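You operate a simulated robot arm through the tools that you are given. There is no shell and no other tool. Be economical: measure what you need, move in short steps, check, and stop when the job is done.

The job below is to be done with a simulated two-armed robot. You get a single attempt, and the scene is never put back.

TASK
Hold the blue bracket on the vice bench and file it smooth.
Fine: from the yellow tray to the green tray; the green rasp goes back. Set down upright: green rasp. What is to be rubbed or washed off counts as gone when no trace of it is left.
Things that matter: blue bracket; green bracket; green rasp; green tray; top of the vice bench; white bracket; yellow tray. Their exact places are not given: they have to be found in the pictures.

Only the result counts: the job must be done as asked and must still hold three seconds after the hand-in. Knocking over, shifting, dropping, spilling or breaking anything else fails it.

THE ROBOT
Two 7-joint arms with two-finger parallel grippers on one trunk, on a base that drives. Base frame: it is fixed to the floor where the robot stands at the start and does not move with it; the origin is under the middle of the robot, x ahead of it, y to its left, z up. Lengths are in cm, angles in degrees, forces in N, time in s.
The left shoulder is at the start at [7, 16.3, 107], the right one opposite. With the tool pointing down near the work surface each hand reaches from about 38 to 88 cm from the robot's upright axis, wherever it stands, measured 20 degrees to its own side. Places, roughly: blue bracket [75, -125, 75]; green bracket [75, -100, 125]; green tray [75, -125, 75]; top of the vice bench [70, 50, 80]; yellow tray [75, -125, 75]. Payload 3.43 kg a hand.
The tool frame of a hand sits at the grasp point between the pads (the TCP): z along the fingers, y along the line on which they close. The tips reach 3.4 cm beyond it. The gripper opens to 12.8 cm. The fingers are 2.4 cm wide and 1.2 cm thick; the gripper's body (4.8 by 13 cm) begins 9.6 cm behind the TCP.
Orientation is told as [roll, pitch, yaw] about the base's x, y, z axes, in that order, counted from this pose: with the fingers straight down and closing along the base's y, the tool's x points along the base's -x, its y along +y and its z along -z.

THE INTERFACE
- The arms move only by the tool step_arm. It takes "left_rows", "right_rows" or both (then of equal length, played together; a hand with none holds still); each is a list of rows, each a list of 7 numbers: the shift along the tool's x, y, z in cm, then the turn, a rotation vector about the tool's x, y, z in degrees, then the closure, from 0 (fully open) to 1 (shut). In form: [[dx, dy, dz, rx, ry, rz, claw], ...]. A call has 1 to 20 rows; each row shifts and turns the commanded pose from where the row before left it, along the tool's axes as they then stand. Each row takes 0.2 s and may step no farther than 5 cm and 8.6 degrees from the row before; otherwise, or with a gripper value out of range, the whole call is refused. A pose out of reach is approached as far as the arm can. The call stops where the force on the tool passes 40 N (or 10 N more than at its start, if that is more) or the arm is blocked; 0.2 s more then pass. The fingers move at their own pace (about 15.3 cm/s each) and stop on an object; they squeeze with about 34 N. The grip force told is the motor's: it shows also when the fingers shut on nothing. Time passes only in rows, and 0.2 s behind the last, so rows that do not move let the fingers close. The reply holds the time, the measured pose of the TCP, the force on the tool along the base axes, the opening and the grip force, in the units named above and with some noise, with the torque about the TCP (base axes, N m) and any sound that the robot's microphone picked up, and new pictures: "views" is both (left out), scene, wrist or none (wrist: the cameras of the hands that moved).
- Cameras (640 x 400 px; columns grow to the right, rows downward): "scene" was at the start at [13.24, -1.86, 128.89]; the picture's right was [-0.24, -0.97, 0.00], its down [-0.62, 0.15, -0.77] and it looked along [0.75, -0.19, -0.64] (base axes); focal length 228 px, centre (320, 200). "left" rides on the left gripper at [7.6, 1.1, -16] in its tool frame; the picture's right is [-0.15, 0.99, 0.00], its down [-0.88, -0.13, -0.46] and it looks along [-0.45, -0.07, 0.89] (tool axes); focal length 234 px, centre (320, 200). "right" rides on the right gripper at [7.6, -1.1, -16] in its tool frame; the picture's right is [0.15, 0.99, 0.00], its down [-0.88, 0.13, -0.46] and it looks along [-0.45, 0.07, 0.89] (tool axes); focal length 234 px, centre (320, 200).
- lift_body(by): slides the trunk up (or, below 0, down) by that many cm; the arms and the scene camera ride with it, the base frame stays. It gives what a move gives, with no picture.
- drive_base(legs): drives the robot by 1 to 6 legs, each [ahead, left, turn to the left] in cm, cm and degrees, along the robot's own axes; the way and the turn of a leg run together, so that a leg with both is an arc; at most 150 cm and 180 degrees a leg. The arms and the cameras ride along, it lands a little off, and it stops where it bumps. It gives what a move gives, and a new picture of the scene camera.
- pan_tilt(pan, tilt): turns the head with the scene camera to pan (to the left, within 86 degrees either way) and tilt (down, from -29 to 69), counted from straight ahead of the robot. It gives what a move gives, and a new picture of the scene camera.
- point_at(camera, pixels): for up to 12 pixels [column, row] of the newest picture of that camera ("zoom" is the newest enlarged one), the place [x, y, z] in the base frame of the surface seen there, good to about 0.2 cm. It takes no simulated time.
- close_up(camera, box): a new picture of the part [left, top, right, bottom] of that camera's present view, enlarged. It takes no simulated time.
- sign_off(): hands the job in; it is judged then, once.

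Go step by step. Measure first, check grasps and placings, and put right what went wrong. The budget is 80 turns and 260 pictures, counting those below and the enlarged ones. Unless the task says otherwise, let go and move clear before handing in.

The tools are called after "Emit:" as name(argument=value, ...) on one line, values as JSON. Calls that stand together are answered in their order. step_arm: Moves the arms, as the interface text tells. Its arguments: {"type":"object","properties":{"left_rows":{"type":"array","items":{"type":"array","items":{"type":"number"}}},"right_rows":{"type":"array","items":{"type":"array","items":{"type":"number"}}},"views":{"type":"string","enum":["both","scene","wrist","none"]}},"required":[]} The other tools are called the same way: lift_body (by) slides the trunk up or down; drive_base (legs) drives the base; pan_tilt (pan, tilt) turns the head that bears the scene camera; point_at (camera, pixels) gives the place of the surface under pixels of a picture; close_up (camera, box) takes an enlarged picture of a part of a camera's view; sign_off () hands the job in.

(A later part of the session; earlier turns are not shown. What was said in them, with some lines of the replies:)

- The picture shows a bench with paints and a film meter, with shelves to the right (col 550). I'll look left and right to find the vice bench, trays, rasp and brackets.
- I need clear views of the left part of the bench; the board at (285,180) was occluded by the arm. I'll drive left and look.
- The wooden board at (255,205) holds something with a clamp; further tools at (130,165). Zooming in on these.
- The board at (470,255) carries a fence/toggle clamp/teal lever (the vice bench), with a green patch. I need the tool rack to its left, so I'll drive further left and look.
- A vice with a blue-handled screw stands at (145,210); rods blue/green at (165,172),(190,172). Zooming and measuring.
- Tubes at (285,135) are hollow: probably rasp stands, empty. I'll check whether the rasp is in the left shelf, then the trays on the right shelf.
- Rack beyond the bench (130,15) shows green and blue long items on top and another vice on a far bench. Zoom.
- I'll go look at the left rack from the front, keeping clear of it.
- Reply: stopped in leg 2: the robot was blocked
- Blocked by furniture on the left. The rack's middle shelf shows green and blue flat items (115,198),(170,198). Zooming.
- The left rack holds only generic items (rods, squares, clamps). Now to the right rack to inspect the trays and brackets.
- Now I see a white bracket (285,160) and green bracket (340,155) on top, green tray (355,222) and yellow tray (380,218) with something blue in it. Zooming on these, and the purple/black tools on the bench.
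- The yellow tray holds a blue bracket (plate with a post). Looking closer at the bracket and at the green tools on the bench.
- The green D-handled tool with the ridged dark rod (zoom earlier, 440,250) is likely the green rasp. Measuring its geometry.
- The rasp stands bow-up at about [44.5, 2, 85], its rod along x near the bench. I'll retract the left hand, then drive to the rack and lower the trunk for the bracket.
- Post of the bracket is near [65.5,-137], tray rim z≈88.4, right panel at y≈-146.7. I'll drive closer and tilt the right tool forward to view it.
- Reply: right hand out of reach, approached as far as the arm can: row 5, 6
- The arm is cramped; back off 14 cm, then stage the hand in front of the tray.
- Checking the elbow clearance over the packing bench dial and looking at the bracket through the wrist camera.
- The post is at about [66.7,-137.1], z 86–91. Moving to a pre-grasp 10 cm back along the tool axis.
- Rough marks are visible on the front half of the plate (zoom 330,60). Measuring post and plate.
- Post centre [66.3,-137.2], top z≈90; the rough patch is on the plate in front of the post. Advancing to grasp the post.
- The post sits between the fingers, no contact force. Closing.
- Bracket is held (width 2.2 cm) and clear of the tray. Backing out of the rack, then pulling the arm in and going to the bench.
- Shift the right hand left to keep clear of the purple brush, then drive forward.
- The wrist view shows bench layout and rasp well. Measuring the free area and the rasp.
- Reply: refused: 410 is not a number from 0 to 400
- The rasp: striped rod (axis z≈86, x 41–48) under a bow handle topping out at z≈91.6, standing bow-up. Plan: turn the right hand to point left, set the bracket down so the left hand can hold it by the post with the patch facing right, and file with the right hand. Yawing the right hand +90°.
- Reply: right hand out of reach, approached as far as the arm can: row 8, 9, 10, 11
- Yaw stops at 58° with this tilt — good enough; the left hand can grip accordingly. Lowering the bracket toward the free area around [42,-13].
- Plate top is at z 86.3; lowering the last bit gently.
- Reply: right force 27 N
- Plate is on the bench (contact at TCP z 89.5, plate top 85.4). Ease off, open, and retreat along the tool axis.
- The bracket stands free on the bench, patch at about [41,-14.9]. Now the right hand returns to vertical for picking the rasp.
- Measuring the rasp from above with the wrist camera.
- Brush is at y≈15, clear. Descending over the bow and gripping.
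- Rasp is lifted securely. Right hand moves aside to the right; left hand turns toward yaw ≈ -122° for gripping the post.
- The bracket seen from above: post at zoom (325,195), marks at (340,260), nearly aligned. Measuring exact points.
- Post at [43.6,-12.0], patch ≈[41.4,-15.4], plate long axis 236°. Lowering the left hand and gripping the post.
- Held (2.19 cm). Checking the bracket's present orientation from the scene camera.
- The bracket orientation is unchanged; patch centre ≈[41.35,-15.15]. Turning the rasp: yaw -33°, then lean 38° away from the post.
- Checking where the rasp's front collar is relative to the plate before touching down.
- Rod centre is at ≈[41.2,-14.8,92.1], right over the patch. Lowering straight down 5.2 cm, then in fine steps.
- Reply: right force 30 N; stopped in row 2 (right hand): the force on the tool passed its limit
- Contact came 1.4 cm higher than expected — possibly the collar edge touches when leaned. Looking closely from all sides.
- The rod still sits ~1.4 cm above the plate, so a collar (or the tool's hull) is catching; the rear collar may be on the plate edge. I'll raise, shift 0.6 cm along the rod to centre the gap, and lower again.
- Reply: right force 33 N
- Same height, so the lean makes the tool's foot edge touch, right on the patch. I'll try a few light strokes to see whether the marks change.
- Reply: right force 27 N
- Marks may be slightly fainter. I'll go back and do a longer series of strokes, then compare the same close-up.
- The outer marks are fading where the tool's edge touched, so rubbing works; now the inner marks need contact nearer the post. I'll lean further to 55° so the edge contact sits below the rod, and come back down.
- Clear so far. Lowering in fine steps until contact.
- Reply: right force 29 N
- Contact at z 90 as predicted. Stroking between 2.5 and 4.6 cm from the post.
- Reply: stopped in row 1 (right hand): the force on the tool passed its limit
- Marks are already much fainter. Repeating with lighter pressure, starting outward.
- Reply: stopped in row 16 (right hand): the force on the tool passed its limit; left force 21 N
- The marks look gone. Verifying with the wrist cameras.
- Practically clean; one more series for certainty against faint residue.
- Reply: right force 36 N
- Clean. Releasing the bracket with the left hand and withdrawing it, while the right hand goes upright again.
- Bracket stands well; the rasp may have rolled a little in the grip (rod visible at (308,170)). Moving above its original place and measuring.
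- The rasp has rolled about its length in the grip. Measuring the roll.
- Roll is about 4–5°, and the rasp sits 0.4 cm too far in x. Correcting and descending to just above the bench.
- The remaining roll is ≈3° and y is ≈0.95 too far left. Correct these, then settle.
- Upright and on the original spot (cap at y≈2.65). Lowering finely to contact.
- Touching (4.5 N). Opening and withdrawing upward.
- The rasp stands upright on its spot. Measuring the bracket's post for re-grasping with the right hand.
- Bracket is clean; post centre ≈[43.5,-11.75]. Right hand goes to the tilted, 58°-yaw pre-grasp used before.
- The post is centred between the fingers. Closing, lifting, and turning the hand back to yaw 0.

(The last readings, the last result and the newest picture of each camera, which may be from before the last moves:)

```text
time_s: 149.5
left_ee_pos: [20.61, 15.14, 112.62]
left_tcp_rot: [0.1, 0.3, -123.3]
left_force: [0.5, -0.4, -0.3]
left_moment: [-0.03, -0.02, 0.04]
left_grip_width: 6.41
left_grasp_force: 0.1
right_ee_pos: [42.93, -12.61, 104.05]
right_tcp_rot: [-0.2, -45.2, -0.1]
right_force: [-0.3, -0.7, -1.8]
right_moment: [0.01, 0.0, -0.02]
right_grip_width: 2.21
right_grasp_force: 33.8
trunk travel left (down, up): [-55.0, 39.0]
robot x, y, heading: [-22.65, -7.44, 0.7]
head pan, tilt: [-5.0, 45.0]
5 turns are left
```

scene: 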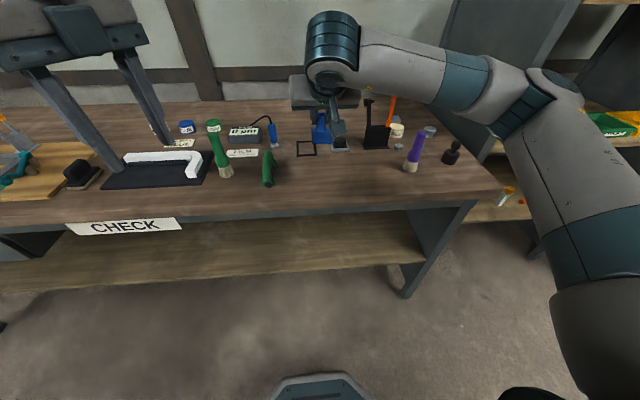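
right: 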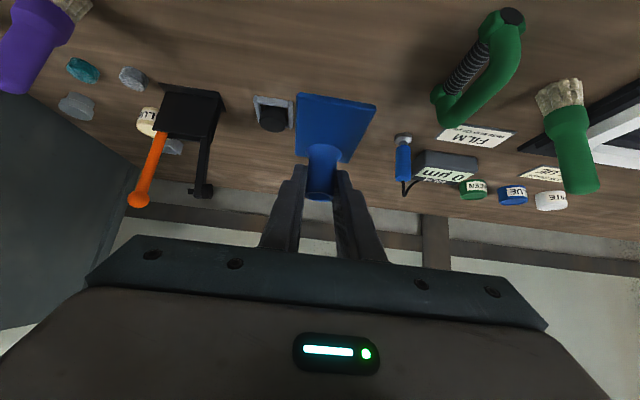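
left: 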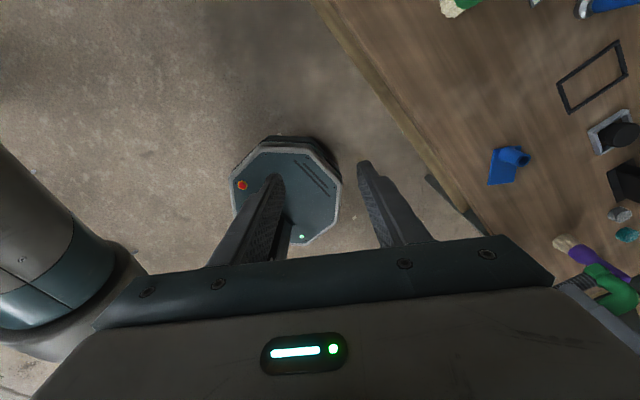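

Only 5 turns left, so I'll move in larger verified steps. The bracket is held; driving back, right and forward to stage the hand in front of the green tray.

Emit:
drive_base(legs=[[-30, 0, 0], [0, -92.5, 0], [37, 0, 0]])

Emit:
pan_tilt(pan=-15, tilt=35)

```text
time_s: 158.0
left_ee_pos: [28.13, -77.88, 112.54]
left_tcp_rot: [-0.1, 0.3, -123.5]
left_force: [-0.6, 0.0, -1.3]
left_moment: [0.03, 0.02, 0.01]
left_grip_width: 6.39
left_grasp_force: 0.1
right_ee_pos: [50.61, -105.58, 104.07]
right_tcp_rot: [-0.1, -45.3, 0.0]
right_force: [-0.5, 0.7, -0.5]
right_moment: [-0.04, 0.05, 0.01]
right_grip_width: 2.2
right_grasp_force: 33.6
trunk travel left (down, up): [-55.0, 39.0]
robot x, y, heading: [-15.3, -100.42, 0.2]
head pan, tilt: [-5.0, 45.0]
```

scene: 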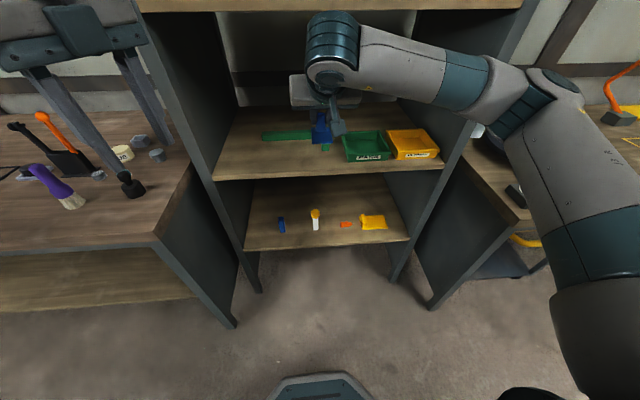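

```text
time_s: 158.7
left_ee_pos: [28.25, -77.86, 112.59]
left_tcp_rot: [0.1, 0.2, -123.5]
left_force: [0.8, -0.5, -0.4]
left_moment: [0.01, -0.01, 0.03]
left_grip_width: 6.41
left_grasp_force: 0.1
right_ee_pos: [50.71, -105.62, 104.0]
right_tcp_rot: [-0.1, -45.3, -0.2]
right_force: [-0.1, 0.3, -0.3]
right_moment: [0.04, -0.02, 0.03]
right_grip_width: 2.18
right_grasp_force: 33.6
trunk travel left (down, up): [-55.0, 39.0]
robot x, y, heading: [-15.33, -100.26, 0.0]
head pan, tilt: [-15.0, 35.0]
4 turns are left
```

scene: 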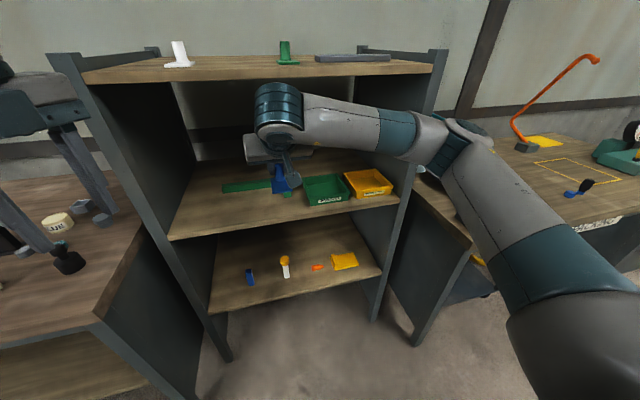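

No bump. Moving over the green tray and lowering to just inside its rim, then checking.

Emit:
step_arm(right_rows=[[-1.02, -2.88, 3.01, 0, 0, 0, 1], [-1.02, -2.88, 3.01, 0, 0, 0, 1], [-1.02, -2.88, 3.01, 0, 0, 0, 1], [-1.02, -2.88, 3.01, 0, 0, 0, 1], [-1.02, -2.88, 3.01, 0, 0, 0, 1], [0, 0, 0, 0, 0, 0, 1]], views="none")

Emit:
step_arm(right_rows=[[1.4, 0, 1.4, 0, 0, 0, 1], [1.4, 0, 1.4, 0, 0, 0, 1], [0.35, 0, 0.35, 0, 0, 0, 1], [0, 0, 0, 0, 0, 0, 1]], views="both")

Emit:
close_up(camera="right", box=[170, 30, 470, 230])

Emit:
close_up(camera="scene", box=[280, 150, 400, 225])

```text
time_s: 160.1
left_ee_pos: [28.21, -77.73, 112.64]
left_tcp_rot: [0.0, 0.3, -123.5]
left_force: [-0.5, -0.9, 0.1]
left_moment: [-0.03, -0.05, -0.02]
left_grip_width: 6.39
left_grasp_force: 0.0
right_ee_pos: [64.98, -119.96, 97.1]
right_tcp_rot: [0.0, -45.3, 0.0]
right_force: [-0.6, 0.3, -0.6]
right_moment: [-0.01, -0.02, 0.04]
right_grip_width: 2.18
right_grasp_force: 34.1
trunk travel left (down, up): [-55.0, 39.0]
robot x, y, heading: [-14.91, -100.13, 0.3]
head pan, tilt: [-15.0, 35.0]
```

```text
time_s: 161.1
left_ee_pos: [28.24, -77.86, 112.5]
left_tcp_rot: [0.0, 0.3, -123.5]
left_force: [-0.4, -0.9, -0.1]
left_moment: [0.01, -0.02, -0.03]
left_grip_width: 6.39
left_grasp_force: 0.0
right_ee_pos: [64.78, -120.0, 92.39]
right_tcp_rot: [0.1, -45.3, -0.1]
right_force: [0.2, 0.0, -0.4]
right_moment: [-0.01, 0.0, 0.0]
right_grip_width: 2.18
right_grasp_force: 34.0
trunk travel left (down, up): [-55.0, 39.0]
robot x, y, heading: [-15.25, -100.51, 0.2]
head pan, tilt: [-15.0, 35.0]
```

scene: 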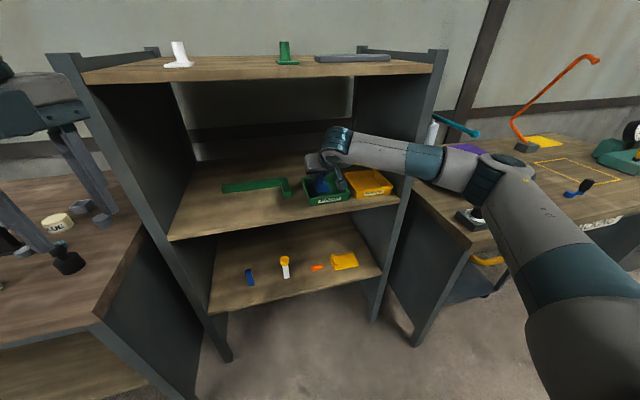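
right: 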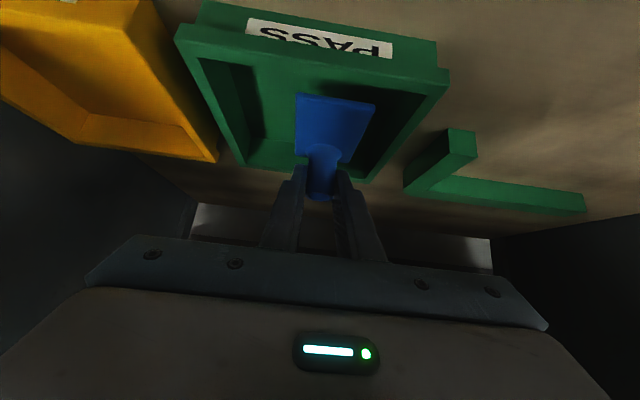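

```text
2.00 times, centred on (320, 130) of right
```

zoom: 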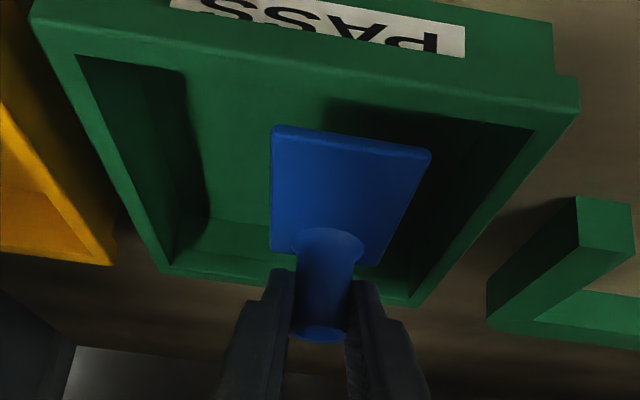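

```text
5.33 times, centred on (340, 188) of scene
3 turns are left
```

zoom: 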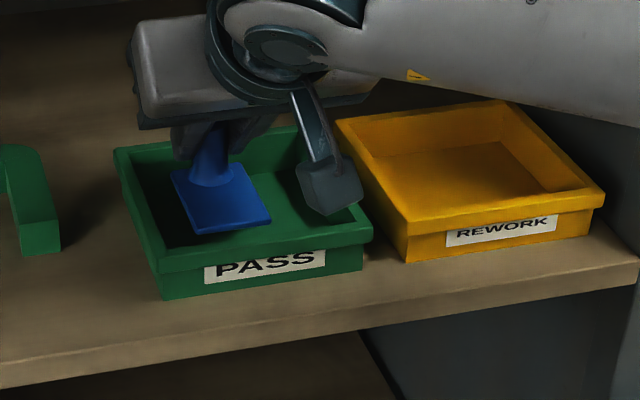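

The bracket is centred inside the green tray. Lowering the last 2.4 cm, opening, withdrawing along the tool axis and backing off, then looking.

Emit:
step_arm(right_rows=[[0.7, 0, 0.7, 0, 0, 0, 1], [0.7, 0, 0.7, 0, 0, 0, 1], [0.16, 0, 0.16, 0, 0, 0, 1], [0.1, 0, 0.1, 0, 0, 0, 1], [0, 0, 0, 0, 0, 0, 1], [0, 0, 0, 0, 0, 0, 0.8], [0, 0, 0, 0, 0, 0, 0.6], [0, 0, 0, 0, 0, 0, 0.6], [0, 0, 0, 0, 0, 0, 0.6]], views="none")

Emit:
step_arm(right_rows=[[0, 0, -2, 0, 0, 0, 0.6], [0, 0, -4, 0, 0, 0, 0.6], [0, 0, -4, 0, 0, 0, 0.6], [2, 0, -4, 0, 0, 0, 0.6], [2, 0, -4, 0, 0, 0, 0.6]], views="both")

Emit:
drive_base(legs=[[-20, 0, 0]])

Emit:
close_up(camera="right", box=[170, 30, 470, 230])

Emit:
close_up(camera="scene", box=[220, 120, 420, 245])

```text
time_s: 163.1
left_ee_pos: [28.25, -77.91, 112.59]
left_tcp_rot: [0.0, 0.3, -123.5]
left_force: [-0.2, 0.3, 0.3]
left_moment: [-0.01, 0.01, -0.03]
left_grip_width: 6.41
left_grasp_force: 0.1
right_ee_pos: [64.92, -119.94, 90.22]
right_tcp_rot: [0.1, -45.3, -0.1]
right_force: [-0.1, -0.5, -0.6]
right_moment: [0.01, -0.02, 0.01]
right_grip_width: 5.13
right_grasp_force: 0.0
trunk travel left (down, up): [-55.0, 39.0]
robot x, y, heading: [-15.28, -100.16, 0.2]
head pan, tilt: [-15.0, 35.0]
```

```text
time_s: 164.3
left_ee_pos: [27.94, -77.84, 112.68]
left_tcp_rot: [0.0, 0.3, -123.5]
left_force: [-0.7, 0.2, -0.3]
left_moment: [-0.02, -0.04, 0.03]
left_grip_width: 6.37
left_grasp_force: 0.1
right_ee_pos: [49.24, -119.95, 100.2]
right_tcp_rot: [0.0, -45.4, -0.1]
right_force: [-0.4, 0.4, -0.4]
right_moment: [-0.01, -0.04, 0.0]
right_grip_width: 5.12
right_grasp_force: 0.1
trunk travel left (down, up): [-55.0, 39.0]
robot x, y, heading: [-15.08, -100.25, 0.5]
head pan, tilt: [-15.0, 35.0]
```

scene: 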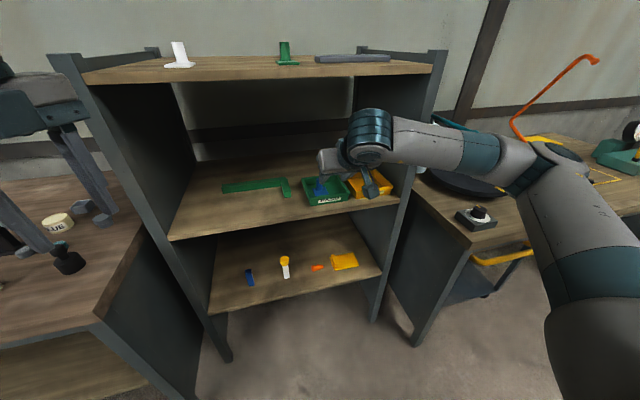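
right: 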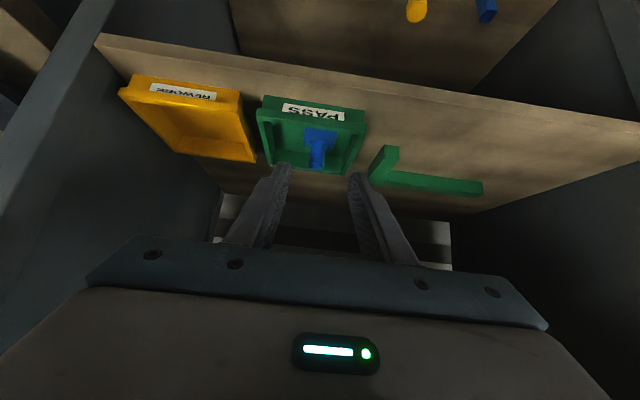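

```text
time_s: 165.9
left_ee_pos: [7.81, -78.07, 112.62]
left_tcp_rot: [0.0, 0.3, -123.5]
left_force: [0.2, -0.9, -0.7]
left_moment: [0.01, -0.01, 0.0]
left_grip_width: 6.42
left_grasp_force: 0.0
right_ee_pos: [28.97, -120.13, 100.17]
right_tcp_rot: [0.0, -45.3, -0.3]
right_force: [-0.4, 0.0, 0.0]
right_moment: [-0.03, 0.0, -0.01]
right_grip_width: 5.1
right_grasp_force: 0.1
trunk travel left (down, up): [-55.0, 39.0]
robot x, y, heading: [-35.62, -100.48, 0.3]
head pan, tilt: [-15.0, 35.0]
```

scene: 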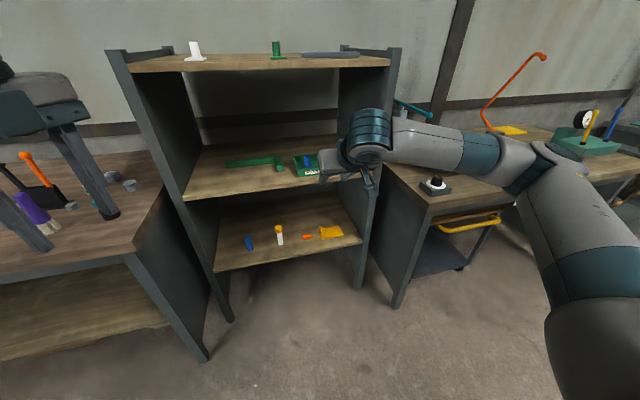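

```text
2.00 times, centred on (320, 130) of right
```

zoom: 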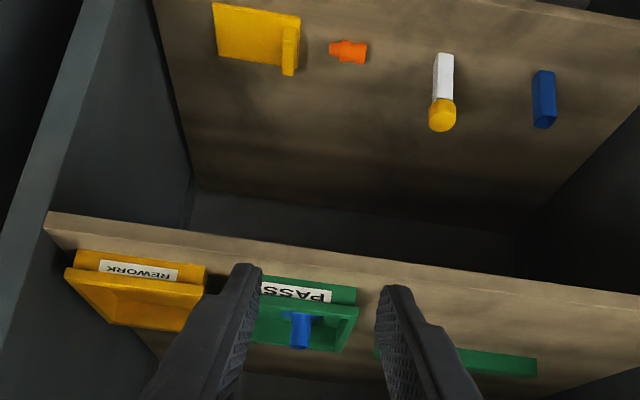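

```text
3.20 times, centred on (320, 182) of scene
2 turns are left
```

zoom: 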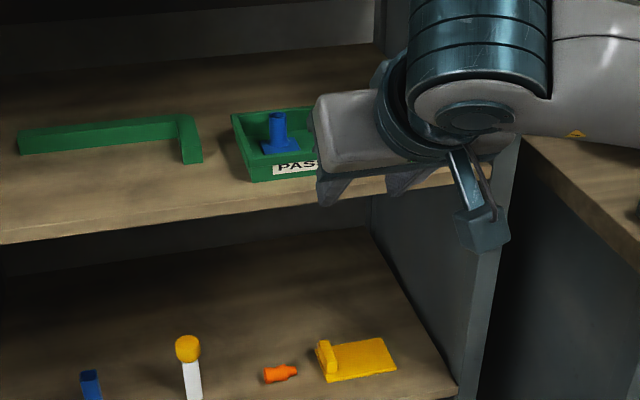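

The blue bracket stands in the green PASS tray (zoom 280,135). The rasp is back upright on its spot and both hands are clear, so I'm handing in.

Emit:
sign_off()

```text
The job is handed in.
```

I filed the blue bracket smooth and set it in the green tray. I put the green rasp back upright, within about half a centimetre of its original place, and handed the job in.

- **Filing:** I held the bracket by its post with the left hand, plate down on the vice bench, and filed it with the right. The last close-ups before I let go showed no rough marks left. With the rasp leaned over, its foot edge touched the plate rather than the striped rod, and the marks came off that way.
- **Which tool:** I took the green D-handled tool with the ridged rod to be the rasp. It was the only green tool I found that fit.
- **Other items:** I didn't see anything else moved, but I ran out of turns to re-check every object. Early on, while I was looking around, the base was blocked once on the left and stopped. I didn't see what it touched.
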